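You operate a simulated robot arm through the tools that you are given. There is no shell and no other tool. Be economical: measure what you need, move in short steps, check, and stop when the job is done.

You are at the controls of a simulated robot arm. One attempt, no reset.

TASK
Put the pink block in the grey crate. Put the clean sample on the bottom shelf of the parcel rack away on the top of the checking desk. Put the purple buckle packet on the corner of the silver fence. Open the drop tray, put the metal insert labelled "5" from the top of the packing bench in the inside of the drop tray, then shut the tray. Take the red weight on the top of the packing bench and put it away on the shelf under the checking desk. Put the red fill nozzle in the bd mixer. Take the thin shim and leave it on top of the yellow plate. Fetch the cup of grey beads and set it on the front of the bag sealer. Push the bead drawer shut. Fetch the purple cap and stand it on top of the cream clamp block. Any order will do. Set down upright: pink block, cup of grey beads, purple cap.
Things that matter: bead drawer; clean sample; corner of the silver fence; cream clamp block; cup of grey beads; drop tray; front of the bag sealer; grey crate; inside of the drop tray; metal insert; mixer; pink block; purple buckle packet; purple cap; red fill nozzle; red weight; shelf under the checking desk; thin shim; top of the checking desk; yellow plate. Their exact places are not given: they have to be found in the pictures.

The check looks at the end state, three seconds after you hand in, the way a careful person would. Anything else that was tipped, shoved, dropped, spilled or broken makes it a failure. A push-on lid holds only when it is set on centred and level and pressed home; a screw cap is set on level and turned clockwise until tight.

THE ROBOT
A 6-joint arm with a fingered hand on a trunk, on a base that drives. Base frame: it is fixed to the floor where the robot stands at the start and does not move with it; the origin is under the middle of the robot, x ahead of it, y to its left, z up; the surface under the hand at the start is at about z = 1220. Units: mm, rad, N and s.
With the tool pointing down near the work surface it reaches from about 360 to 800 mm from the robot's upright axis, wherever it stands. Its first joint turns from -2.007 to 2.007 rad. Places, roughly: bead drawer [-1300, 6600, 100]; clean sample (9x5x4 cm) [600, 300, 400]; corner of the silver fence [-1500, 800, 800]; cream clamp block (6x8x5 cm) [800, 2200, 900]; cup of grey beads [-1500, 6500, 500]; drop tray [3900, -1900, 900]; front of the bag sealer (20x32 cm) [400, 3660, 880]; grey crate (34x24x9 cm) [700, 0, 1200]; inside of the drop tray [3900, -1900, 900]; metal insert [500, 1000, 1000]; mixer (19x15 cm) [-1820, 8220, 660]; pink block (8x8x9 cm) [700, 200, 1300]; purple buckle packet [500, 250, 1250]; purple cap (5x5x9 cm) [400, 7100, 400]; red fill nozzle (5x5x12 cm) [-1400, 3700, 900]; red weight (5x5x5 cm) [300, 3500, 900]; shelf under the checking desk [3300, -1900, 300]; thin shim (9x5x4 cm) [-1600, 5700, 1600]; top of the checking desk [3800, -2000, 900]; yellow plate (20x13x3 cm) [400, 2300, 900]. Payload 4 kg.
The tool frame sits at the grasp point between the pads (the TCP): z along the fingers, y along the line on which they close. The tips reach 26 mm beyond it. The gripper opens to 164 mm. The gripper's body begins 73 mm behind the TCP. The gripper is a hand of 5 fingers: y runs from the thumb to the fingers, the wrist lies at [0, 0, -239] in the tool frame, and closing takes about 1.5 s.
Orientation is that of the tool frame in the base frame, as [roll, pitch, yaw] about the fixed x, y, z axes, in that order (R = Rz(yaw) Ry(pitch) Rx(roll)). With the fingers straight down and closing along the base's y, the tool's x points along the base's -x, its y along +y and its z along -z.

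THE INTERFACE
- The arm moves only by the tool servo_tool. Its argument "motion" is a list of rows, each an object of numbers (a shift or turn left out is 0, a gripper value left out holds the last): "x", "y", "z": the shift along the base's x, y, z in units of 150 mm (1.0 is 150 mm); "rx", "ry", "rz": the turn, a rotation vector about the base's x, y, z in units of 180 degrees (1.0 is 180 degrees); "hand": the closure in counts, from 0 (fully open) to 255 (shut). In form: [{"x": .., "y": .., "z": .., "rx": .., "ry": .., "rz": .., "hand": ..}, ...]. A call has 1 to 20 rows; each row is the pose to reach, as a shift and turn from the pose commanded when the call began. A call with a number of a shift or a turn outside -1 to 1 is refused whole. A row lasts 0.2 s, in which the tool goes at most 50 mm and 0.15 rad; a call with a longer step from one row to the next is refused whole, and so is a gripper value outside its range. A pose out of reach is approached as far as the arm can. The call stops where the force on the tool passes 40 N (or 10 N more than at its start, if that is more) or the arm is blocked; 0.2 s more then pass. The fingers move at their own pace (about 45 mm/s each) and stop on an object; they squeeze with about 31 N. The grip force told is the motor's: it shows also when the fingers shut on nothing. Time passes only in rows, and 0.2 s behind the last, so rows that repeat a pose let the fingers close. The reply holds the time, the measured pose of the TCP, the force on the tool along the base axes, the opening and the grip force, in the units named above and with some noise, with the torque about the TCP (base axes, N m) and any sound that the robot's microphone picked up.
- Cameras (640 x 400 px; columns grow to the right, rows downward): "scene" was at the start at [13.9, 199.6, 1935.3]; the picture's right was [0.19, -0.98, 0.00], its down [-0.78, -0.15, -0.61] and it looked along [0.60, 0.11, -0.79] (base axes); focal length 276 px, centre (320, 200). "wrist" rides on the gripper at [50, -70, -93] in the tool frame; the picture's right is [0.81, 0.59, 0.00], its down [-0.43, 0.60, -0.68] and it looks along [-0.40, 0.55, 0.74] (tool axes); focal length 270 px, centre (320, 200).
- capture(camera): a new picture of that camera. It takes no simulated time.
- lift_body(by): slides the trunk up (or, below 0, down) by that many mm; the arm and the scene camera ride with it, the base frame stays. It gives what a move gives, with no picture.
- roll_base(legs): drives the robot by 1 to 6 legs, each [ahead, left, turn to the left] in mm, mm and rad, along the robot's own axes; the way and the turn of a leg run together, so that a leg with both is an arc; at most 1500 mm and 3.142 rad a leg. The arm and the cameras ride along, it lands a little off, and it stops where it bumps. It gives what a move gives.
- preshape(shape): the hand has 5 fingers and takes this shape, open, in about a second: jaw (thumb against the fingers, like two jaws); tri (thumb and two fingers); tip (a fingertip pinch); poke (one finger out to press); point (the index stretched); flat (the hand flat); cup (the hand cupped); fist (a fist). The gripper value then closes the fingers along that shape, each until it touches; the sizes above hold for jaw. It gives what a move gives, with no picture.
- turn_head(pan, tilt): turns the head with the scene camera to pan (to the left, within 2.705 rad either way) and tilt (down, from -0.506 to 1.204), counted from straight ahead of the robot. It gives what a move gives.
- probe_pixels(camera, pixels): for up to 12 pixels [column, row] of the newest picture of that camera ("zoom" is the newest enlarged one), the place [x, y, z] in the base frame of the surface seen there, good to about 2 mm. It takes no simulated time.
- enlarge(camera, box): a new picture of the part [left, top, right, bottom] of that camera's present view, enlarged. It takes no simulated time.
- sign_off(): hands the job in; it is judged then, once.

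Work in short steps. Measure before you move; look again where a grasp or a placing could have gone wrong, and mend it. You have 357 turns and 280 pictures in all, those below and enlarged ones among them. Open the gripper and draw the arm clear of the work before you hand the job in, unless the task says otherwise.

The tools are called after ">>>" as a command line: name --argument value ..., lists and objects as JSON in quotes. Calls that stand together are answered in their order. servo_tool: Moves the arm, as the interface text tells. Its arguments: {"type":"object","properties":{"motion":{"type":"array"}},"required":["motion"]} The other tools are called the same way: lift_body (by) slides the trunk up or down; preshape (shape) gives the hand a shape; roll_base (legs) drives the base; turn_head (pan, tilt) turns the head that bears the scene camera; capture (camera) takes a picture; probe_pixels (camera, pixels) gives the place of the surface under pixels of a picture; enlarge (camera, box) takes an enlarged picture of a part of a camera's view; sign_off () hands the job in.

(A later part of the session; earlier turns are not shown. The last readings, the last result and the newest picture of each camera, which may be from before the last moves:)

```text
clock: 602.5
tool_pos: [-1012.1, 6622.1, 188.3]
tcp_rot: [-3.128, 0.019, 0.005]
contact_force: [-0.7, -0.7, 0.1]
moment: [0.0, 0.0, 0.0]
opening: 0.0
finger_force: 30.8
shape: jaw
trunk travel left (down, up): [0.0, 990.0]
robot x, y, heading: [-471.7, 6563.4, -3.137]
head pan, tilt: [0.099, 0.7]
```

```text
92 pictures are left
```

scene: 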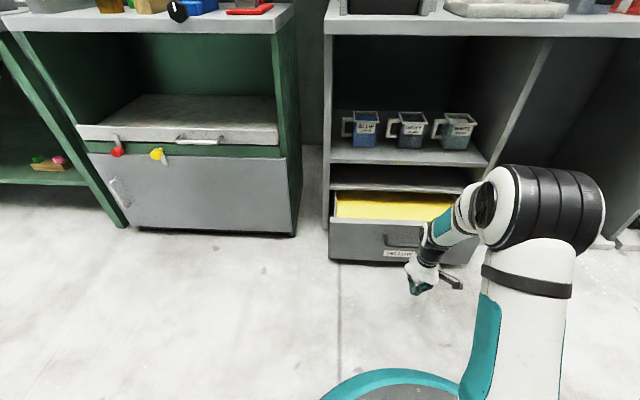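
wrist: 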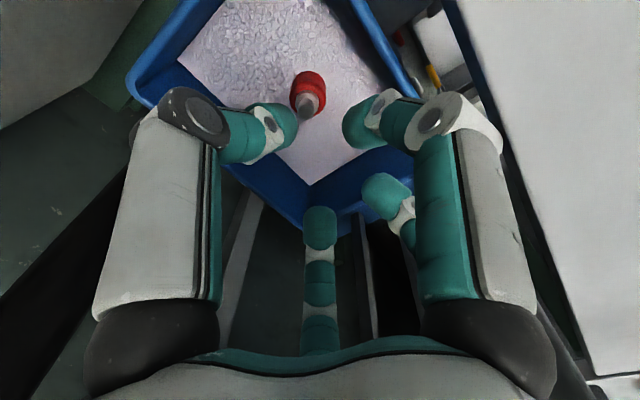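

Reached z≈188. To keep the palm clear of the cabinet, I tilt the hand 30° forward and lower slightly.

>>> servo_tool --motion '[{"x": -0.1, "ry": 0.042}, {"x": -0.2, "ry": 0.084}, {"x": -0.3, "ry": 0.126}, {"x": -0.4, "z": -0.05, "ry": 0.167}, {"x": -0.5, "z": -0.1, "ry": 0.167}, {"x": -0.5, "z": -0.1, "ry": 0.167}]'

>>> capture --camera "scene"

```text
clock: 603.9
tool_pos: [-1084.9, 6622.5, 175.5]
tcp_rot: [-3.128, 0.544, 0.002]
contact_force: [0.8, 0.1, 0.4]
moment: [0.02, 0.01, -0.02]
opening: 0.0
finger_force: 30.8
shape: jaw
out of reach, approached as far as the arm can: row 4, 5
trunk travel left (down, up): [0.0, 990.0]
robot x, y, heading: [-468.6, 6560.7, -3.138]
head pan, tilt: [0.099, 0.7]
```

```text
91 pictures are left
```

scene: 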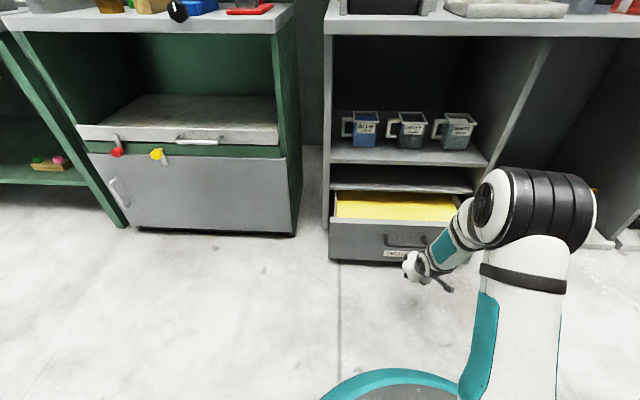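

The hand points at the drawer front. I drive forward 150 mm to start pushing.

>>> roll_base --legs '[[150, 0, 0]]'

>>> capture --camera "scene"

>>> probe_pixels --camera "scene" --pixels '[[350, 240], [345, 215], [340, 175], [345, 157], [420, 245], [450, 250]]'

```text
clock: 605.3
tool_pos: [-1235.5, 6621.1, 174.7]
tcp_rot: [-3.124, 0.545, 0.009]
contact_force: [-0.3, -0.1, 0.5]
moment: [0.02, 0.01, 0.0]
opening: 0.0
finger_force: 31.0
shape: jaw
trunk travel left (down, up): [0.0, 990.0]
robot x, y, heading: [-617.7, 6561.5, -3.136]
head pan, tilt: [0.099, 0.7]
```

```text
90 pictures are left
```

scene: 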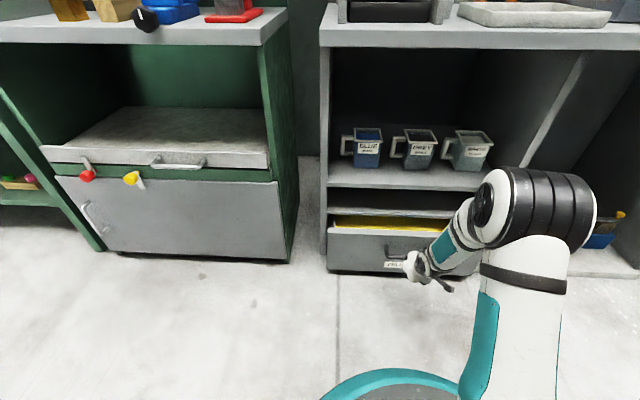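

```text
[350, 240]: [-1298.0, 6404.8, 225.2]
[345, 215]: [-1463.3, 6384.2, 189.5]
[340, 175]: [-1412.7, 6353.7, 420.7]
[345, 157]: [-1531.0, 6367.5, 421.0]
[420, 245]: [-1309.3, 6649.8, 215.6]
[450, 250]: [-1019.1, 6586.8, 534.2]
```

The drawer is moving in (front now ≈ −1300). I push 70 mm more.

>>> roll_base --legs '[[70, 0, 0]]'

>>> capture --camera "scene"

>>> probe_pixels --camera "scene" --pixels '[[350, 240], [345, 222], [340, 190], [345, 250], [400, 240]]'

```text
clock: 606.5
tool_pos: [-1296.9, 6620.0, 168.0]
tcp_rot: [-3.126, 0.522, 0.005]
contact_force: [4.2, -1.0, -0.3]
moment: [0.04, 0.08, 0.01]
opening: 0.1
finger_force: 30.9
shape: jaw
trunk travel left (down, up): [0.0, 990.0]
robot x, y, heading: [-687.0, 6560.7, -3.138]
head pan, tilt: [0.099, 0.7]
stopped in leg 1: the force on the tool passed its limit at 48 N (the readings are from after the stop); the commanded pose is now the measured one
```

```text
89 pictures are left
```

scene: 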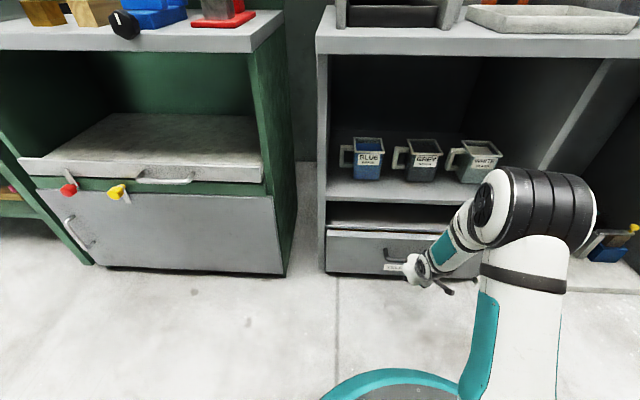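

```text
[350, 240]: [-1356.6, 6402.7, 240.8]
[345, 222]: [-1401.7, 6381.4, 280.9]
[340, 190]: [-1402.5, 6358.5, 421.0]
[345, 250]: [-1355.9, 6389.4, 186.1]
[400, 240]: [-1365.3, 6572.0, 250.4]
```

Stopped at 48 N with the front at x≈−1356. I check whether it's flush with the cabinet sides.

>>> enlarge --camera "scene" --box '[310, 170, 430, 290]'

>>> probe_pixels --camera "scene" --pixels '[[321, 150], [321, 200], [322, 220], [322, 255], [330, 236], [400, 35]]'

```text
3.33 times, centred on (370, 230) of scene
```

zoom: 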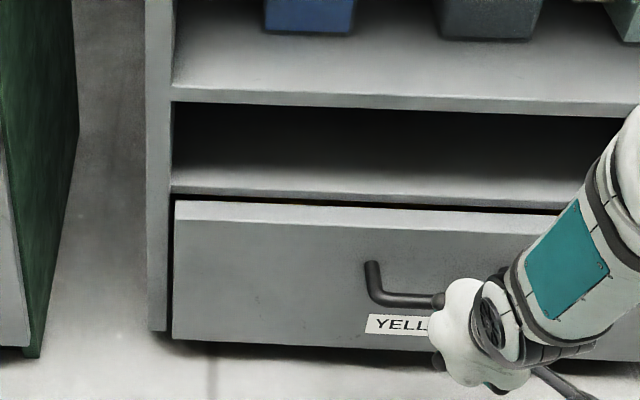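

```text
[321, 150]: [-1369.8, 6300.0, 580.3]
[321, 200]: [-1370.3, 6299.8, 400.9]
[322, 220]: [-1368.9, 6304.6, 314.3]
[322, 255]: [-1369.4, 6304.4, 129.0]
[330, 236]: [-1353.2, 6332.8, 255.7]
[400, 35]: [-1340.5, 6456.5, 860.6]
```

The front is still ~14 mm proud of the cabinet sides; I try pushing a little more with the arm.

>>> servo_tool --motion '[{"x": -0.03}, {"x": -0.06}, {"x": -0.09}, {"x": -0.13}, {"x": -0.13}]'

>>> probe_pixels --camera "scene" --pixels '[[330, 236]]'

>>> enlarge --camera "scene" --box '[310, 170, 430, 290]'

```text
clock: 607.1
tool_pos: [-1298.3, 6621.4, 164.5]
tcp_rot: [-3.123, 0.507, 0.002]
contact_force: [8.5, -0.8, 0.7]
moment: [0.01, 0.3, -0.04]
opening: 0.0
finger_force: 31.4
shape: jaw
trunk travel left (down, up): [0.0, 990.0]
robot x, y, heading: [-688.7, 6559.8, -3.128]
head pan, tilt: [0.099, 0.7]
stopped in row 2: the force on the tool passed its limit at 44 N (the readings are from after the stop); the commanded pose is now the measured one
```

```text
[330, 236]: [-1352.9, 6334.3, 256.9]
```

```text
3.33 times, centred on (370, 230) of scene
```

zoom: 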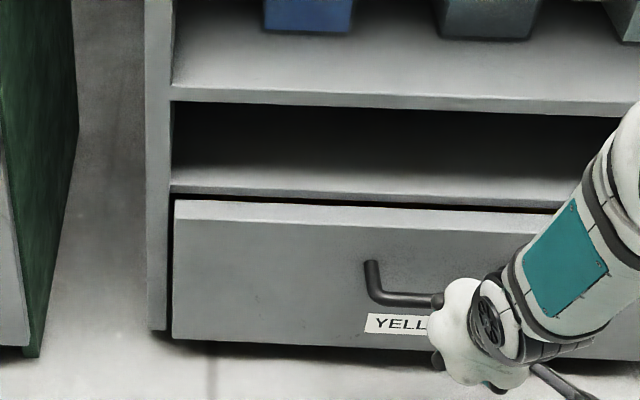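

Hard stop: the drawer is fully shut. I back off 260 mm, raise the hand, and study the cups up close.

>>> roll_base --legs '[[-260, 0, 0]]'

>>> turn_head --pan 0.0 --tilt 0.45

>>> capture --camera "scene"

>>> enlarge --camera "scene" --box '[270, 170, 430, 270]'

```text
clock: 608.9
tool_pos: [-1042.7, 6621.0, 166.5]
tcp_rot: [-3.126, 0.51, 0.005]
contact_force: [-0.2, -0.1, -0.4]
moment: [-0.02, 0.02, 0.02]
opening: 0.3
finger_force: 31.2
shape: jaw
trunk travel left (down, up): [0.0, 990.0]
robot x, y, heading: [-429.7, 6564.0, -3.131]
head pan, tilt: [0.099, 0.7]
```

```text
clock: 609.7
tool_pos: [-1043.0, 6621.8, 166.1]
tcp_rot: [-3.124, 0.51, 0.006]
contact_force: [0.3, -0.9, 0.3]
moment: [0.0, 0.03, 0.01]
opening: 0.0
finger_force: 31.2
shape: jaw
trunk travel left (down, up): [0.0, 990.0]
robot x, y, heading: [-428.1, 6565.7, -3.136]
head pan, tilt: [0.0, 0.45]
```

```text
86 pictures are left
```

scene: 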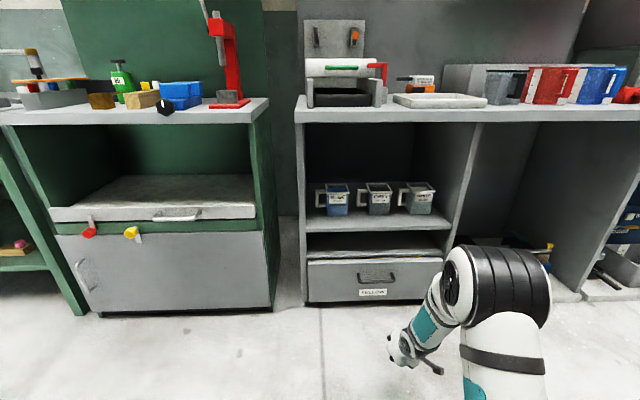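

```text
4.00 times, centred on (350, 220) of scene
```

zoom: 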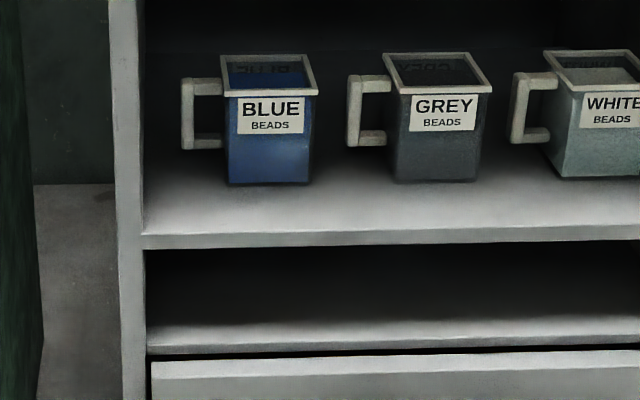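

I probe the grey cup's edges, handle, and its neighbours.

>>> probe_pixels --camera "zoom" --pixels '[[402, 92], [488, 92], [398, 175], [478, 175], [352, 110], [358, 80], [388, 57], [465, 57], [440, 75], [313, 90], [520, 110], [440, 200]]'

>>> probe_pixels --camera "scene" --pixels '[[370, 105], [370, 118], [370, 124], [375, 229]]'

```text
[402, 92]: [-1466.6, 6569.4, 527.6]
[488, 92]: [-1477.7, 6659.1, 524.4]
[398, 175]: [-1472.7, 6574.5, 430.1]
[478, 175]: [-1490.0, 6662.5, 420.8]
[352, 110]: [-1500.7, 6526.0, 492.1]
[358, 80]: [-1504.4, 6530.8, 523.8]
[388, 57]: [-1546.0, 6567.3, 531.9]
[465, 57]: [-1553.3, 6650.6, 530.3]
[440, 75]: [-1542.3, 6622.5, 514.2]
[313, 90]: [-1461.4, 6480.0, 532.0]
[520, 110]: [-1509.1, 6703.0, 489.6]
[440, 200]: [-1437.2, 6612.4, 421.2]
```

```text
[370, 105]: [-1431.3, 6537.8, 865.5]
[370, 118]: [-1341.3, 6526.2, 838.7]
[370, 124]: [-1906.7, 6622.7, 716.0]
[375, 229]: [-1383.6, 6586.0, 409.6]
```

Grey cup: rim x −1463…−1550, y 6566…6658, z 530; handle toward −y at x≈−1502. I'll enter tilted ~30° from above-front so two fingers straddle the handle. First extend and raise the arm in front of the cabinet.

>>> servo_tool --motion '[{"x": -0.15, "z": 0.28, "hand": 94}, {"x": -0.3, "z": 0.55}, {"x": -0.45, "z": 0.8}, {"x": -0.45, "z": 0.99}]'

>>> servo_tool --motion '[{"x": -0.15, "z": 0.28}, {"x": -0.3, "z": 0.55}, {"x": -0.45, "z": 0.8}, {"x": -0.45, "z": 0.99}]'

>>> servo_tool --motion '[{"x": -0.15, "z": 0.2}, {"x": -0.3, "z": 0.4}, {"x": -0.46, "z": 0.5}, {"x": -0.46, "z": 0.5}]'

>>> capture --camera "scene"

```text
clock: 610.7
tool_pos: [-1116.8, 6612.5, 316.1]
tcp_rot: [2.909, 0.526, -0.286]
contact_force: [1.3, 2.7, -1.3]
moment: [-0.14, 0.17, 0.09]
opening: 103.4
finger_force: 0.2
shape: jaw
out of reach, approached as far as the arm can: row 1, 2, 3, 4
trunk travel left (down, up): [0.0, 990.0]
robot x, y, heading: [-431.5, 6560.8, -3.133]
head pan, tilt: [0.0, 0.45]
```

```text
clock: 611.7
tool_pos: [-1160.0, 6655.9, 441.4]
tcp_rot: [3.08, 0.547, 0.003]
contact_force: [-0.8, 0.3, 0.5]
moment: [0.0, -0.02, 0.02]
opening: 103.4
finger_force: 0.1
shape: jaw
out of reach, approached as far as the arm can: row 1, 2, 3, 4
trunk travel left (down, up): [0.0, 990.0]
robot x, y, heading: [-431.1, 6564.5, -3.13]
head pan, tilt: [0.0, 0.45]
```

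```text
clock: 612.7
tool_pos: [-1219.9, 6667.0, 508.2]
tcp_rot: [3.045, 0.563, 0.001]
contact_force: [-0.1, 0.5, 0.6]
moment: [-0.04, 0.01, -0.03]
opening: 103.4
finger_force: 0.1
shape: jaw
out of reach, approached as far as the arm can: row 1, 2, 3, 4
trunk travel left (down, up): [0.0, 990.0]
robot x, y, heading: [-427.0, 6561.9, -3.135]
head pan, tilt: [0.0, 0.45]
```

```text
84 pictures are left
```

scene: 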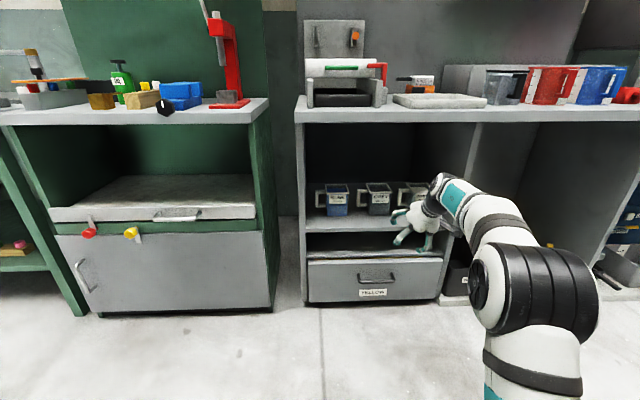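

The pose drifted slightly (roll 0.1, y 6667). I correct orientation and y, and raise to z≈537.

>>> servo_tool --motion '[{"x": -0.05, "y": -0.15, "z": 0.1, "rx": 0.013, "rz": -0.008}, {"x": -0.1, "y": -0.36, "z": 0.19, "rx": 0.026, "rz": -0.016}, {"x": -0.1, "y": -0.36, "z": 0.19, "rx": 0.026, "rz": -0.016}]'

>>> capture --camera "scene"

```text
clock: 613.5
tool_pos: [-1212.0, 6658.6, 512.7]
tcp_rot: [3.056, 0.603, 0.002]
contact_force: [0.3, -0.1, 0.0]
moment: [0.01, 0.0, -0.03]
opening: 103.6
finger_force: 0.0
shape: jaw
out of reach, approached as far as the arm can: row 1, 2, 3
trunk travel left (down, up): [0.0, 990.0]
robot x, y, heading: [-432.8, 6565.4, -3.129]
head pan, tilt: [0.0, 0.45]
```

```text
83 pictures are left
```

scene: 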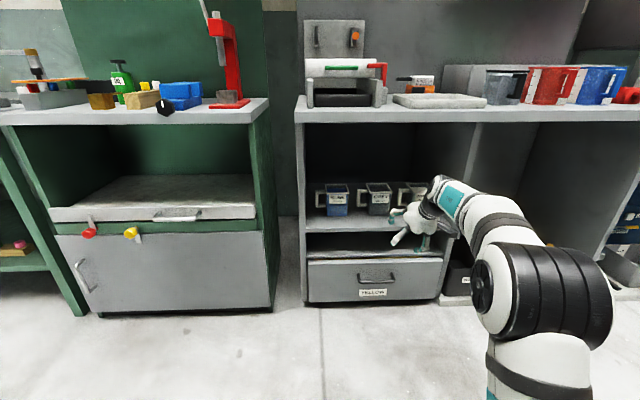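

The wrist is at a joint limit with that much tilt. I raise the trunk 70 mm (same geometry as for the sample) and reduce the tilt to ~21°.

>>> lift_body --by 70

>>> servo_tool --motion '[{"z": -0.1, "ry": -0.03, "rx": 0.01, "rz": -0.007}, {"z": -0.2, "ry": -0.06, "rx": 0.022, "rz": -0.015}, {"z": -0.2, "y": -0.15, "ry": -0.075, "rx": 0.022, "rz": -0.015}, {"z": -0.2, "y": -0.3, "ry": -0.075, "rx": 0.022, "rz": -0.015}, {"z": -0.2, "y": -0.3, "ry": -0.075, "rx": 0.022, "rz": -0.015}]'

```text
clock: 614.6
tool_pos: [-1212.6, 6656.5, 581.4]
tcp_rot: [3.057, 0.603, 0.001]
contact_force: [0.1, -0.1, 0.9]
moment: [0.0, 0.04, 0.0]
opening: 103.6
finger_force: 0.0
shape: jaw
trunk travel left (down, up): [-70.0, 920.0]
robot x, y, heading: [-428.5, 6564.0, -3.129]
head pan, tilt: [0.0, 0.45]
```

```text
clock: 615.8
tool_pos: [-1187.6, 6645.5, 531.0]
tcp_rot: [2.994, 0.427, -0.014]
contact_force: [-1.2, 0.3, -0.2]
moment: [0.03, -0.02, -0.02]
opening: 103.6
finger_force: 0.1
shape: jaw
out of reach, approached as far as the arm can: row 1, 2, 3, 4, 5
trunk travel left (down, up): [-70.0, 920.0]
robot x, y, heading: [-427.1, 6563.9, -3.128]
head pan, tilt: [0.0, 0.45]
```

The sideways offset of the hand seems to strain the wrist. I bring the hand straight ahead of the robot (y≈6564) with correct orientation.

>>> servo_tool --motion '[{"y": -0.2, "rx": 0.014, "ry": -0.006, "rz": -0.005}, {"y": -0.4, "rx": 0.028, "ry": -0.012, "rz": -0.01}, {"y": -0.54, "rx": 0.0426, "ry": -0.019, "rz": -0.015}, {"y": -0.54, "rx": 0.0426, "ry": -0.019, "rz": -0.015}]'

```text
clock: 616.8
tool_pos: [-1165.8, 6601.2, 504.1]
tcp_rot: [2.989, 0.423, -0.008]
contact_force: [0.9, -0.3, 0.2]
moment: [-0.01, -0.02, -0.02]
opening: 103.3
finger_force: 0.1
shape: jaw
out of reach, approached as far as the arm can: row 1, 2, 3, 4
trunk travel left (down, up): [-70.0, 920.0]
robot x, y, heading: [-428.1, 6562.9, -3.132]
head pan, tilt: [0.0, 0.45]
```

The arm seems stuck in an awkward branch. I return it to a plain vertical pose at medium reach first.

>>> servo_tool --motion '[{"x": 0.2, "z": -0.2, "rx": 0.01, "ry": -0.04}, {"x": 0.4, "z": -0.4, "rx": 0.02, "ry": -0.08}, {"x": 0.6, "z": -0.5, "rx": 0.03, "ry": -0.12}, {"x": 0.8, "y": -0.2, "z": -0.5, "rx": 0.045, "ry": -0.135}, {"x": 0.8, "y": -0.2, "z": -0.5, "rx": 0.045, "ry": -0.135}]'

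>>> capture --camera "scene"

```text
clock: 618.0
tool_pos: [-1046.4, 6588.3, 402.5]
tcp_rot: [2.943, 0.118, 0.012]
contact_force: [0.2, -0.1, -1.4]
moment: [-0.01, -0.01, 0.01]
opening: 103.5
finger_force: 0.2
shape: jaw
out of reach, approached as far as the arm can: row 1, 2, 3, 4, 5
trunk travel left (down, up): [-70.0, 920.0]
robot x, y, heading: [-427.9, 6564.4, -3.134]
head pan, tilt: [0.0, 0.45]
```

```text
82 pictures are left
```

scene: 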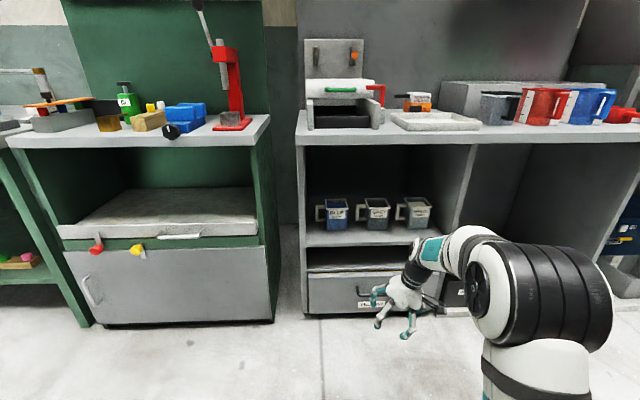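

The wrist orientation is off (roll 2.94). I try a gentle correction at a comfortable location lower and closer.

>>> servo_tool --motion '[{"x": 0.1, "z": -0.1, "rx": 0.03}, {"x": 0.2, "z": -0.2, "rx": 0.063, "ry": -0.02}, {"x": 0.3, "z": -0.3, "rx": 0.063, "ry": -0.037}, {"x": 0.3, "z": -0.4, "rx": 0.063, "ry": -0.037}, {"x": 0.3, "z": -0.4, "rx": 0.063, "ry": -0.037}]'

```text
clock: 619.2
tool_pos: [-1011.5, 6591.6, 360.7]
tcp_rot: [2.968, 0.114, 0.021]
contact_force: [-0.2, 0.6, -0.3]
moment: [0.0, -0.03, 0.02]
opening: 103.6
finger_force: 0.0
shape: jaw
out of reach, approached as far as the arm can: row 1, 2, 3, 4, 5
trunk travel left (down, up): [-70.0, 920.0]
robot x, y, heading: [-429.2, 6562.6, -3.131]
head pan, tilt: [0.0, 0.45]
```

I probe the elbow and wrist heights to understand the arm's branch.

>>> capture --camera "scene"

>>> probe_pixels --camera "scene" --pixels '[[540, 255], [580, 260], [470, 240], [430, 248], [480, 280], [550, 370]]'

```text
81 pictures are left
```

scene: 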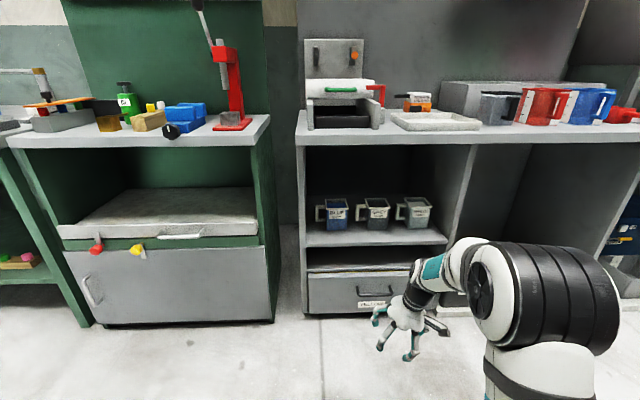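

```text
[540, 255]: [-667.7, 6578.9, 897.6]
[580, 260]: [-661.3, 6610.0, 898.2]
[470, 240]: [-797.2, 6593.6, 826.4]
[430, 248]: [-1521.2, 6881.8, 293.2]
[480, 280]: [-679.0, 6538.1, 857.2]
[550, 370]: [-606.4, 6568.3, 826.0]
```

The elbow is fine (z≈870). I try a pure orientation correction with many rows.

>>> servo_tool --motion '[{"rx": 0.02, "ry": -0.012}, {"rx": 0.04, "ry": -0.024}, {"rx": 0.055, "ry": -0.036}, {"rx": 0.055, "ry": -0.036}, {"rx": 0.055, "ry": -0.036}, {"rx": 0.055, "ry": -0.036}]'

```text
clock: 620.6
tool_pos: [-1011.8, 6592.8, 360.2]
tcp_rot: [2.968, 0.115, 0.019]
contact_force: [0.3, 0.9, -0.4]
moment: [0.0, -0.04, 0.0]
opening: 103.5
finger_force: 0.1
shape: jaw
out of reach, approached as far as the arm can: row 1, 2, 3, 4, 5, 6
trunk travel left (down, up): [-70.0, 920.0]
robot x, y, heading: [-430.9, 6560.8, -3.136]
head pan, tilt: [0.0, 0.45]
```

I test which rotations remain free: first a small yaw.

>>> servo_tool --motion '[{"rz": 0.03}, {"rz": 0.06}, {"rz": 0.06}]'

>>> servo_tool --motion '[{"rz": -0.03}, {"rz": -0.06}, {"rz": -0.09}, {"rz": -0.12}, {"rz": -0.12}]'

```text
clock: 621.4
tool_pos: [-1012.2, 6591.1, 362.1]
tcp_rot: [2.969, 0.115, 0.208]
contact_force: [0.1, -0.1, 0.5]
moment: [-0.01, -0.01, -0.03]
opening: 103.7
finger_force: 0.0
shape: jaw
trunk travel left (down, up): [-70.0, 920.0]
robot x, y, heading: [-430.2, 6561.8, -3.133]
head pan, tilt: [0.0, 0.45]
```

```text
clock: 622.6
tool_pos: [-1012.6, 6589.9, 362.3]
tcp_rot: [2.957, 0.116, -0.172]
contact_force: [-0.2, 0.2, 1.1]
moment: [0.01, -0.01, 0.0]
opening: 103.4
finger_force: 0.0
shape: jaw
trunk travel left (down, up): [-70.0, 920.0]
robot x, y, heading: [-430.7, 6561.9, -3.132]
head pan, tilt: [0.0, 0.45]
```

Yaw is free. I test leaning directions separately: rx only.

>>> servo_tool --motion '[{"rx": 0.02}, {"rx": 0.04}, {"rx": 0.04}]'

>>> servo_tool --motion '[{"ry": 0.03}, {"ry": 0.06}, {"ry": 0.09}, {"ry": 0.12}, {"ry": 0.12}]'

>>> servo_tool --motion '[{"rx": 0.03}, {"rx": 0.06}, {"rx": 0.06}]'

```text
clock: 623.4
tool_pos: [-1011.3, 6592.2, 361.6]
tcp_rot: [2.959, 0.117, -0.171]
contact_force: [0.1, -0.5, -0.5]
moment: [0.0, -0.01, -0.02]
opening: 103.6
finger_force: 0.1
shape: jaw
out of reach, approached as far as the arm can: row 1, 2, 3
trunk travel left (down, up): [-70.0, 920.0]
robot x, y, heading: [-426.9, 6565.0, -3.133]
head pan, tilt: [0.0, 0.45]
```

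```text
clock: 624.6
tool_pos: [-1012.3, 6591.3, 361.5]
tcp_rot: [2.889, 0.49, -0.193]
contact_force: [-0.1, 0.9, -0.1]
moment: [0.01, 0.02, 0.01]
opening: 103.4
finger_force: 0.1
shape: jaw
trunk travel left (down, up): [-70.0, 920.0]
robot x, y, heading: [-428.2, 6563.0, -3.129]
head pan, tilt: [0.0, 0.45]
```

```text
clock: 625.4
tool_pos: [-1012.5, 6591.4, 361.2]
tcp_rot: [3.102, 0.517, -0.088]
contact_force: [-0.3, 0.3, 0.0]
moment: [-0.04, 0.0, 0.01]
opening: 103.5
finger_force: 0.1
shape: jaw
trunk travel left (down, up): [-70.0, 920.0]
robot x, y, heading: [-427.9, 6561.8, -3.132]
head pan, tilt: [0.0, 0.45]
```

Progress: with forward tilt the roll could be corrected. I lean past to the other side, then un-tilt, to unwind the wrist.

>>> servo_tool --motion '[{"rx": 0.03, "rz": 0.01}, {"rx": 0.06, "rz": 0.02}, {"rx": 0.08, "rz": 0.02}, {"rx": 0.08, "rz": 0.02}]'

>>> servo_tool --motion '[{"ry": -0.03}, {"ry": -0.06}, {"ry": -0.09}, {"ry": -0.12}, {"ry": -0.15}, {"ry": -0.15}]'

```text
clock: 626.4
tool_pos: [-1023.7, 6595.2, 367.5]
tcp_rot: [-2.914, 0.568, 0.117]
contact_force: [0.4, -0.2, 0.0]
moment: [-0.03, 0.07, -0.03]
opening: 103.5
finger_force: 0.2
shape: jaw
out of reach, approached as far as the arm can: row 1, 2, 3, 4
trunk travel left (down, up): [-70.0, 920.0]
robot x, y, heading: [-430.5, 6557.8, -3.134]
head pan, tilt: [0.0, 0.45]
```

```text
clock: 627.8
tool_pos: [-1021.3, 6596.1, 367.2]
tcp_rot: [-2.97, 0.097, 0.086]
contact_force: [0.2, 0.4, -0.1]
moment: [0.01, 0.0, 0.0]
opening: 103.6
finger_force: 0.2
shape: jaw
trunk travel left (down, up): [-70.0, 920.0]
robot x, y, heading: [-427.4, 6563.0, -3.133]
head pan, tilt: [0.0, 0.45]
```

Un-tilting worked on this side. Now I remove the remaining lean.

>>> servo_tool --motion '[{"rx": -0.02, "ry": -0.01, "rz": -0.01}, {"rx": -0.04, "ry": -0.02, "rz": -0.02}, {"rx": -0.054, "ry": -0.03, "rz": -0.027}, {"rx": -0.054, "ry": -0.03, "rz": -0.027}]'

```text
clock: 628.8
tool_pos: [-1022.2, 6595.5, 365.9]
tcp_rot: [3.137, 0.01, -0.008]
contact_force: [-0.2, -0.3, 0.4]
moment: [0.02, -0.01, 0.02]
opening: 103.6
finger_force: 0.2
shape: jaw
trunk travel left (down, up): [-70.0, 920.0]
robot x, y, heading: [-428.3, 6559.8, -3.131]
head pan, tilt: [0.0, 0.45]
```

The wrist is vertical again. I align the base with the cup (y≈6612) and repeat the same approach used for the sample: extend vertically first, then tilt 21°.

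>>> roll_base --legs '[[0, -50, 0]]'

>>> servo_tool --motion '[{"x": -0.15, "y": -0.1, "z": 0.25}, {"x": -0.3, "y": -0.23, "z": 0.5}, {"x": -0.45, "y": -0.23, "z": 0.75}, {"x": -0.6, "y": -0.23, "z": 0.95}, {"x": -0.64, "y": -0.23, "z": 1.0}]'

>>> servo_tool --motion '[{"x": -0.15, "z": 0.03, "ry": 0.028}, {"x": -0.35, "z": 0.06, "ry": 0.056}, {"x": -0.55, "z": 0.1, "ry": 0.084}, {"x": -0.75, "z": 0.14, "ry": 0.111}, {"x": -0.85, "z": 0.16, "ry": 0.114}, {"x": -0.85, "z": 0.16, "ry": 0.114}]'

>>> capture --camera "scene"

```text
clock: 629.7
tool_pos: [-1022.5, 6645.6, 366.2]
tcp_rot: [3.14, 0.011, -0.009]
contact_force: [0.5, -0.1, 0.8]
moment: [0.02, 0.01, -0.03]
opening: 103.4
finger_force: 0.1
shape: jaw
trunk travel left (down, up): [-70.0, 920.0]
robot x, y, heading: [-428.2, 6614.2, -3.135]
head pan, tilt: [0.0, 0.45]
```

```text
clock: 630.9
tool_pos: [-1118.9, 6611.6, 515.3]
tcp_rot: [3.139, 0.01, -0.01]
contact_force: [-0.7, -1.5, -0.1]
moment: [0.0, 0.02, -0.01]
opening: 103.6
finger_force: 0.1
shape: jaw
trunk travel left (down, up): [-70.0, 920.0]
robot x, y, heading: [-432.9, 6615.9, -3.132]
head pan, tilt: [0.0, 0.45]
```

```text
clock: 632.3
tool_pos: [-1247.1, 6610.6, 540.8]
tcp_rot: [3.137, 0.369, -0.008]
contact_force: [0.0, 0.4, 0.3]
moment: [-0.03, 0.03, -0.04]
opening: 103.5
finger_force: 0.0
shape: jaw
trunk travel left (down, up): [-70.0, 920.0]
robot x, y, heading: [-430.9, 6612.0, -3.135]
head pan, tilt: [0.0, 0.45]
```

```text
80 pictures are left
```

scene: 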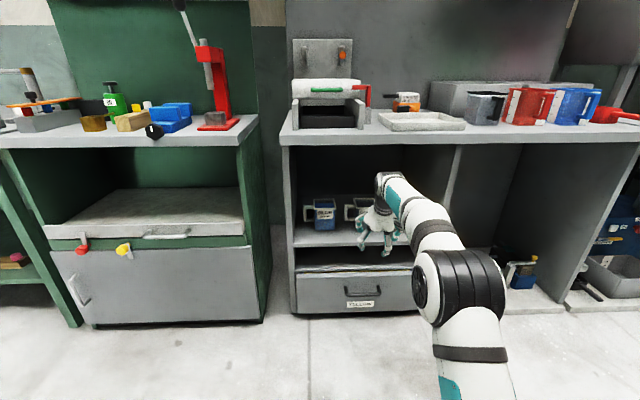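

The pose is reached cleanly. I probe the forearm's top profile and the finger tips.

>>> probe_pixels --camera "scene" --pixels '[[386, 173], [400, 180], [415, 195], [430, 210], [445, 235], [460, 252], [370, 130], [370, 143], [370, 146]]'

>>> capture --camera "wrist"

```text
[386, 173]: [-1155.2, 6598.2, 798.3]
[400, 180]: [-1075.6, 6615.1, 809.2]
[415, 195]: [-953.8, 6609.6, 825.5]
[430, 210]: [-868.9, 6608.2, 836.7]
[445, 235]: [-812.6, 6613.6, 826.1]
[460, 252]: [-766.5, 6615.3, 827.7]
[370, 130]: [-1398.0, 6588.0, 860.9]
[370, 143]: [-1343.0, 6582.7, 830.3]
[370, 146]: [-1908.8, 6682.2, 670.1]
```

```text
79 pictures are left
```

wrist: 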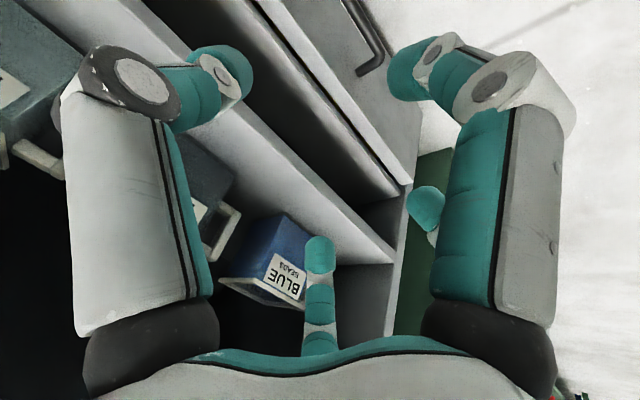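

Joint top 798, ≈807 where it passes under the 828 lip: ~20 mm clearance. I probe the fingertips' heights.

>>> probe_pixels --camera "wrist" --pixels '[[320, 240], [320, 255], [310, 270], [425, 190], [415, 205], [225, 60], [245, 75], [400, 70], [228, 222], [215, 250]]'

```text
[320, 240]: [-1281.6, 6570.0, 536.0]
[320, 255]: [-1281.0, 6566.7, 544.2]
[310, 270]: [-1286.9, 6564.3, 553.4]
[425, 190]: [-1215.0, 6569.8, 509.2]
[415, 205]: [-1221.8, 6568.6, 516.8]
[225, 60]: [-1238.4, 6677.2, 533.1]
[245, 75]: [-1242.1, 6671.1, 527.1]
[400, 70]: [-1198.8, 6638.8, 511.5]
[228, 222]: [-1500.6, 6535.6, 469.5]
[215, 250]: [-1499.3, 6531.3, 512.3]
```

Finger centreline is y≈6620; the cup's is 6612. I widen to ~114 mm, shift 8 mm toward −y, raise 6 mm, and drive 180 mm forward.

>>> servo_tool --motion '[{"y": -0.055, "z": 0.04, "hand": 78}, {"y": -0.055, "z": 0.04}, {"y": -0.055, "z": 0.04}]'

>>> roll_base --legs '[[180, 0, 0]]'

>>> capture --camera "wrist"

>>> enlarge --camera "scene" --box '[290, 130, 470, 260]'

```text
clock: 633.1
tool_pos: [-1247.1, 6603.3, 544.8]
tcp_rot: [3.136, 0.37, -0.008]
contact_force: [-0.4, -0.5, 0.6]
moment: [-0.01, 0.0, -0.02]
opening: 113.6
finger_force: 0.1
shape: jaw
trunk travel left (down, up): [-70.0, 920.0]
robot x, y, heading: [-430.6, 6615.0, -3.135]
head pan, tilt: [0.0, 0.45]
```

```text
clock: 634.6
tool_pos: [-1424.3, 6602.8, 545.6]
tcp_rot: [3.138, 0.368, -0.011]
contact_force: [-1.6, 0.2, 0.2]
moment: [0.02, 0.02, -0.03]
opening: 113.3
finger_force: 0.1
shape: jaw
trunk travel left (down, up): [-70.0, 920.0]
robot x, y, heading: [-604.0, 6610.6, -3.131]
head pan, tilt: [0.0, 0.45]
```

```text
78 pictures are left
```

wrist: 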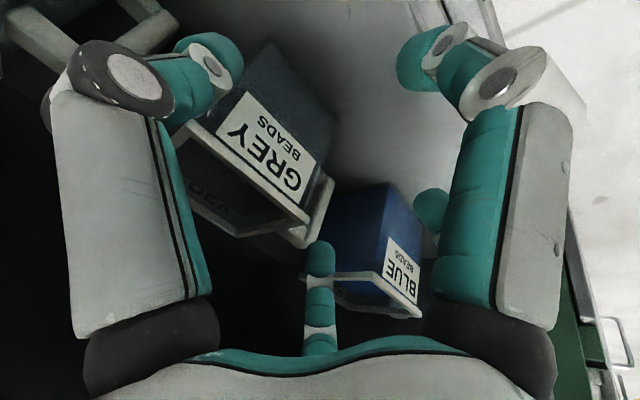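

```text
3.08 times, centred on (380, 195) of scene
```

zoom: 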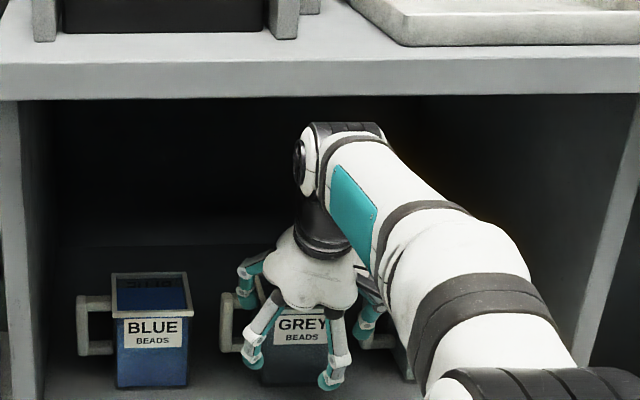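

I probe the cup rim, handle and the fingertips from the wrist view.

>>> probe_pixels --camera "wrist" --pixels '[[308, 218], [200, 135], [328, 190], [320, 215], [297, 240], [322, 245], [235, 55], [228, 75], [150, 10], [428, 205]]'

```text
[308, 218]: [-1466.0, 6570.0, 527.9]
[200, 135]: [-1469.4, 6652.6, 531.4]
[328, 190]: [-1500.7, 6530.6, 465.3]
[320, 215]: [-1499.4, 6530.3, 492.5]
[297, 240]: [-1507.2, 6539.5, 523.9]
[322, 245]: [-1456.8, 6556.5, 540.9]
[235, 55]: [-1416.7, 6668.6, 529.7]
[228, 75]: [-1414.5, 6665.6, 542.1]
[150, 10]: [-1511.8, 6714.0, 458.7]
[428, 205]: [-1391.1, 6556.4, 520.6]
```

Nicely centred (fingers 6556–6666, rim 6568–6655). I drive 72 mm further.

>>> roll_base --legs '[[72, 0, 0]]'

>>> capture --camera "wrist"

```text
clock: 635.6
tool_pos: [-1493.4, 6602.0, 545.3]
tcp_rot: [3.136, 0.369, -0.01]
contact_force: [0.0, 0.9, 1.3]
moment: [-0.01, 0.01, 0.04]
opening: 113.6
finger_force: 0.0
shape: jaw
trunk travel left (down, up): [-70.0, 920.0]
robot x, y, heading: [-675.2, 6610.9, -3.134]
head pan, tilt: [0.0, 0.45]
```

```text
76 pictures are left
```

wrist: 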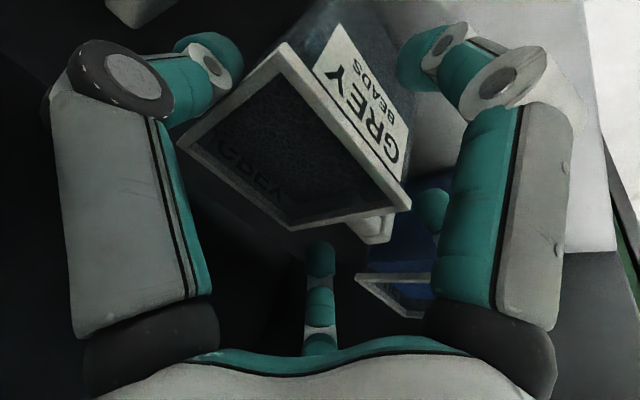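

The fingers straddle the handle as planned. I descend 42 mm slowly.

>>> servo_tool --motion '[{"z": -0.08}, {"z": -0.16}, {"z": -0.23}, {"z": -0.28}, {"z": -0.28}]'

>>> capture --camera "wrist"

```text
clock: 636.8
tool_pos: [-1494.2, 6600.7, 509.9]
tcp_rot: [3.135, 0.38, -0.01]
contact_force: [-2.1, -0.9, 29.8]
moment: [0.12, 2.23, -0.12]
opening: 117.3
finger_force: 0.0
shape: jaw
trunk travel left (down, up): [-70.0, 920.0]
robot x, y, heading: [-678.2, 6612.5, -3.137]
head pan, tilt: [0.0, 0.45]
```

```text
75 pictures are left
```

wrist: 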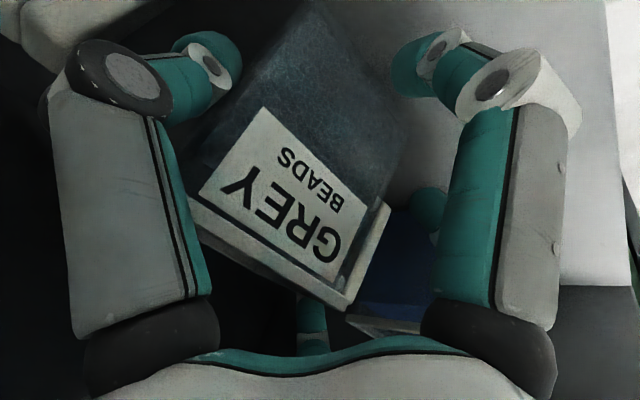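

An unexpected 30 N contact and the cup seems to tilt. I raise back up at once.

>>> servo_tool --motion '[{"z": 0.07}, {"z": 0.14}, {"z": 0.21}, {"z": 0.25}]'

>>> capture --camera "wrist"

>>> enlarge --camera "scene" --box '[290, 130, 470, 260]'

```text
clock: 637.8
tool_pos: [-1493.6, 6602.4, 540.8]
tcp_rot: [3.136, 0.366, -0.011]
contact_force: [-0.3, -0.1, -0.6]
moment: [0.0, -0.04, -0.02]
opening: 85.9
finger_force: 30.8
shape: jaw
trunk travel left (down, up): [-70.0, 920.0]
robot x, y, heading: [-670.4, 6607.5, -3.135]
head pan, tilt: [0.0, 0.45]
```

```text
74 pictures are left
```

wrist: 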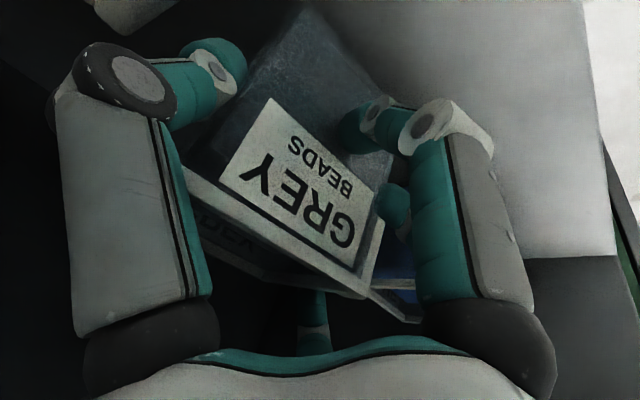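

```text
3.08 times, centred on (380, 195) of scene
```

zoom: 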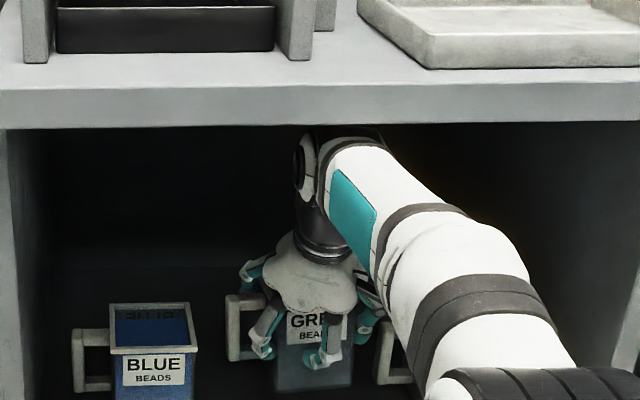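

The reading suggests the fingers are now squeezing (opening 86, 31 N) and the cup came up with the hand. I probe the cup to check its attitude.

>>> probe_pixels --camera "wrist" --pixels '[[200, 190], [340, 275], [275, 110], [370, 185], [300, 40], [290, 190], [220, 225], [280, 275], [390, 310], [255, 130], [335, 245]]'

>>> probe_pixels --camera "zoom" --pixels '[[290, 330], [345, 325], [285, 385], [345, 385], [240, 300], [235, 350], [310, 325], [150, 345]]'

```text
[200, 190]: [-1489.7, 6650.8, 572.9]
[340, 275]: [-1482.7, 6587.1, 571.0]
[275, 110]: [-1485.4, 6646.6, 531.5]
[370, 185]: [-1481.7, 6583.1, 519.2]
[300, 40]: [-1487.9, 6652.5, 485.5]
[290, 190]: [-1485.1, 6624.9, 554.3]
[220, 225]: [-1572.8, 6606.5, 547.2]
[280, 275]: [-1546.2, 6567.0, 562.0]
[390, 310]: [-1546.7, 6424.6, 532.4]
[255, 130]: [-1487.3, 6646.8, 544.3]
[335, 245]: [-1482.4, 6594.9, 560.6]
```

```text
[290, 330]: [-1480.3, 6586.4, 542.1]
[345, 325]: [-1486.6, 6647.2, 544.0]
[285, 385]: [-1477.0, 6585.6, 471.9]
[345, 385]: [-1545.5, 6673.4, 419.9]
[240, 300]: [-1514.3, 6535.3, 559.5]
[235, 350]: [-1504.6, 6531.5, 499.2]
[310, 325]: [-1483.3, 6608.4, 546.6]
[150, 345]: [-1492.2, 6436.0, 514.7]
```

The cup is upright (front face vertical, rim at ~573), lifted off the shelf. I make the grip definite by commanding full closure and re-check.

>>> servo_tool --motion '[{"hand": 255}, {"hand": 255}, {"hand": 255}]'

>>> capture --camera "wrist"

```text
clock: 638.6
tool_pos: [-1492.7, 6602.6, 541.5]
tcp_rot: [3.136, 0.371, -0.01]
contact_force: [0.1, -0.7, 0.1]
moment: [-0.01, -0.04, 0.0]
opening: 85.7
finger_force: 30.5
shape: jaw
trunk travel left (down, up): [-70.0, 920.0]
robot x, y, heading: [-678.9, 6609.7, -3.136]
head pan, tilt: [0.0, 0.45]
```

```text
72 pictures are left
```

wrist: 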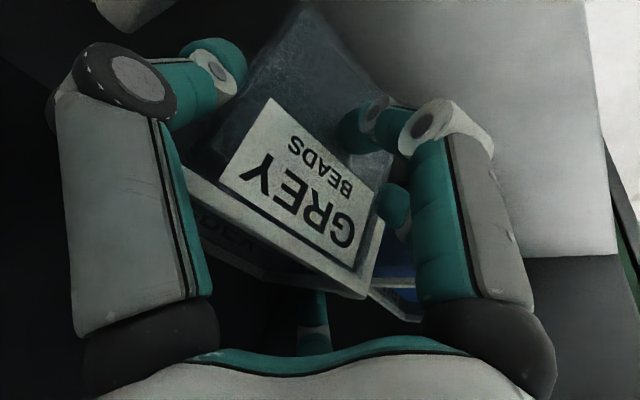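

The beads are featherlight, so no weight shows; the cup is held. I back straight out 400 mm.

>>> roll_base --legs '[[-400, 0, 0]]'

>>> capture --camera "scene"

>>> enlarge --camera "scene" --box '[280, 150, 460, 290]'

```text
clock: 641.1
tool_pos: [-1090.0, 6602.8, 541.2]
tcp_rot: [3.137, 0.371, -0.006]
contact_force: [0.4, 0.4, 0.4]
moment: [-0.01, -0.01, 0.01]
opening: 85.5
finger_force: 31.4
shape: jaw
trunk travel left (down, up): [-70.0, 920.0]
robot x, y, heading: [-269.6, 6614.2, -3.129]
head pan, tilt: [0.0, 0.45]
```

```text
71 pictures are left
```

scene: 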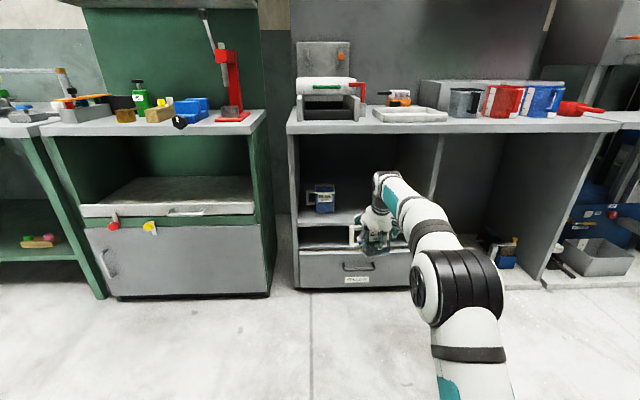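

```text
2.86 times, centred on (370, 220) of scene
```

zoom: 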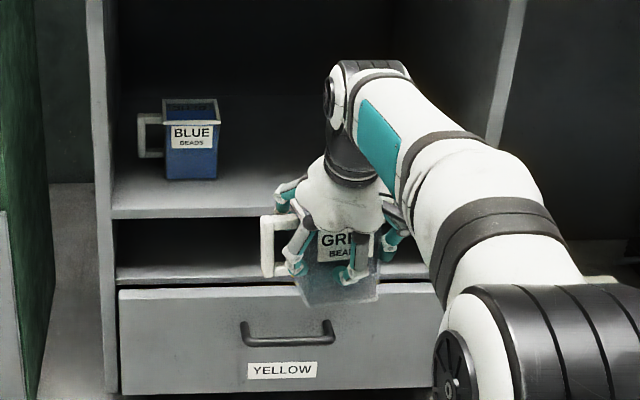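

The cup is held upright. I raise the trunk and retract the arm (keeping the tilt) before turning.

>>> lift_body --by 400

>>> lift_body --by 160

>>> servo_tool --motion '[{"x": 0.2}, {"x": 0.4}, {"x": 0.6}, {"x": 0.8}, {"x": 0.95}]'

>>> servo_tool --motion '[{"x": 0.2}, {"x": 0.4}, {"x": 0.6}, {"x": 0.6}]'

>>> capture --camera "wrist"

>>> turn_head --pan 0.0 --tilt 0.6

>>> capture --camera "scene"

```text
clock: 645.0
tool_pos: [-1088.8, 6603.2, 940.3]
tcp_rot: [3.136, 0.371, -0.005]
contact_force: [0.3, -0.3, -1.3]
moment: [-0.01, -0.03, -0.03]
opening: 85.7
finger_force: 32.0
shape: jaw
trunk travel left (down, up): [-470.0, 520.0]
robot x, y, heading: [-272.7, 6614.7, -3.128]
head pan, tilt: [0.0, 0.45]
```

```text
clock: 646.8
tool_pos: [-1088.8, 6601.3, 1101.0]
tcp_rot: [3.136, 0.368, -0.005]
contact_force: [-0.4, 0.3, -0.3]
moment: [-0.01, -0.08, -0.01]
opening: 85.5
finger_force: 31.0
shape: jaw
trunk travel left (down, up): [-630.0, 360.0]
robot x, y, heading: [-270.7, 6617.8, -3.129]
head pan, tilt: [0.0, 0.45]
```

```text
clock: 648.0
tool_pos: [-944.4, 6603.5, 1102.4]
tcp_rot: [3.138, 0.37, -0.005]
contact_force: [0.0, 0.6, -0.6]
moment: [0.01, 0.0, -0.02]
opening: 85.6
finger_force: 30.9
shape: jaw
trunk travel left (down, up): [-630.0, 360.0]
robot x, y, heading: [-272.2, 6617.4, -3.129]
head pan, tilt: [0.0, 0.45]
```

```text
clock: 649.0
tool_pos: [-855.5, 6602.8, 1100.7]
tcp_rot: [3.136, 0.372, -0.006]
contact_force: [-0.8, -1.0, -0.4]
moment: [0.02, -0.04, 0.01]
opening: 85.7
finger_force: 30.7
shape: jaw
trunk travel left (down, up): [-630.0, 360.0]
robot x, y, heading: [-273.1, 6616.9, -3.127]
head pan, tilt: [0.0, 0.45]
```

```text
69 pictures are left
```

wrist: 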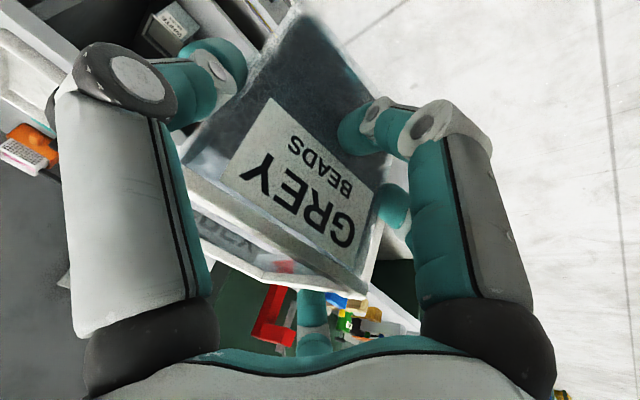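

```text
clock: 649.7
tool_pos: [-855.8, 6604.0, 1100.4]
tcp_rot: [3.136, 0.37, -0.004]
contact_force: [0.1, -0.3, -1.2]
moment: [-0.01, -0.04, -0.02]
opening: 85.7
finger_force: 31.2
shape: jaw
trunk travel left (down, up): [-630.0, 360.0]
robot x, y, heading: [-270.6, 6614.8, -3.126]
head pan, tilt: [0.0, 0.6]
```

```text
68 pictures are left
```

scene: 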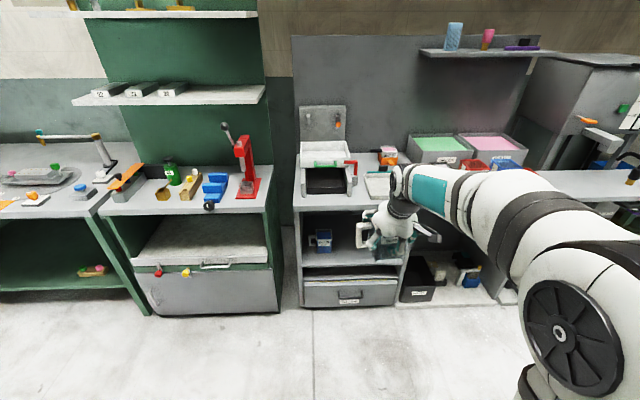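

The cup is secure. I move to the corridor centre, turn around and drive to the bag sealer.

>>> roll_base --legs '[[170, 0, 0], [0, 0, 3.13]]'

>>> roll_base --legs '[[0, -1450, 0]]'

>>> roll_base --legs '[[0, -1400, 0]]'

>>> turn_head --pan 0.15 --tilt 0.7

>>> capture --camera "scene"

```text
clock: 658.4
tool_pos: [145.6, 6600.5, 1100.6]
tcp_rot: [3.136, 0.369, 3.094]
contact_force: [0.4, -0.9, -1.5]
moment: [0.0, 0.03, -0.01]
opening: 85.3
finger_force: 31.2
shape: jaw
trunk travel left (down, up): [-630.0, 360.0]
robot x, y, heading: [-441.5, 6613.4, -0.026]
head pan, tilt: [0.0, 0.6]
```

```text
clock: 665.7
tool_pos: [126.4, 5151.1, 1100.7]
tcp_rot: [3.138, 0.369, 3.127]
contact_force: [-0.2, 0.6, -0.9]
moment: [0.0, 0.06, -0.02]
opening: 85.1
finger_force: 31.0
shape: jaw
trunk travel left (down, up): [-630.0, 360.0]
robot x, y, heading: [-456.8, 5143.1, 0.003]
head pan, tilt: [0.0, 0.6]
```

```text
clock: 672.8
tool_pos: [127.1, 3724.5, 1100.3]
tcp_rot: [3.137, 0.371, 3.118]
contact_force: [0.0, 0.2, -0.9]
moment: [-0.02, 0.03, 0.02]
opening: 85.2
finger_force: 31.3
shape: jaw
trunk travel left (down, up): [-630.0, 360.0]
robot x, y, heading: [-455.7, 3723.1, -0.004]
head pan, tilt: [0.0, 0.6]
```

```text
clock: 673.5
tool_pos: [126.8, 3723.9, 1101.3]
tcp_rot: [3.136, 0.369, 3.119]
contact_force: [0.0, 1.0, -1.3]
moment: [-0.04, 0.03, 0.01]
opening: 85.2
finger_force: 30.9
shape: jaw
trunk travel left (down, up): [-630.0, 360.0]
robot x, y, heading: [-456.7, 3724.7, -0.008]
head pan, tilt: [0.15, 0.7]
```

```text
67 pictures are left
```

scene: 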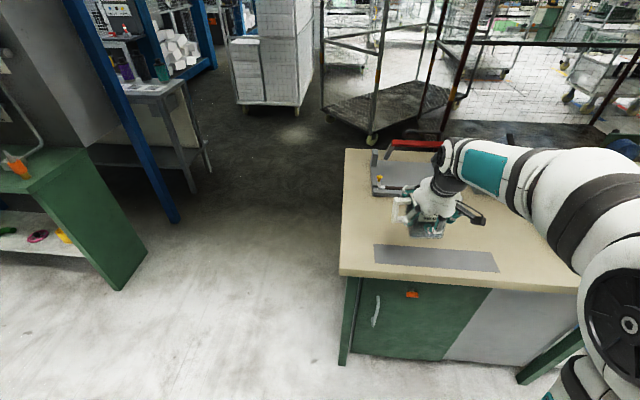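

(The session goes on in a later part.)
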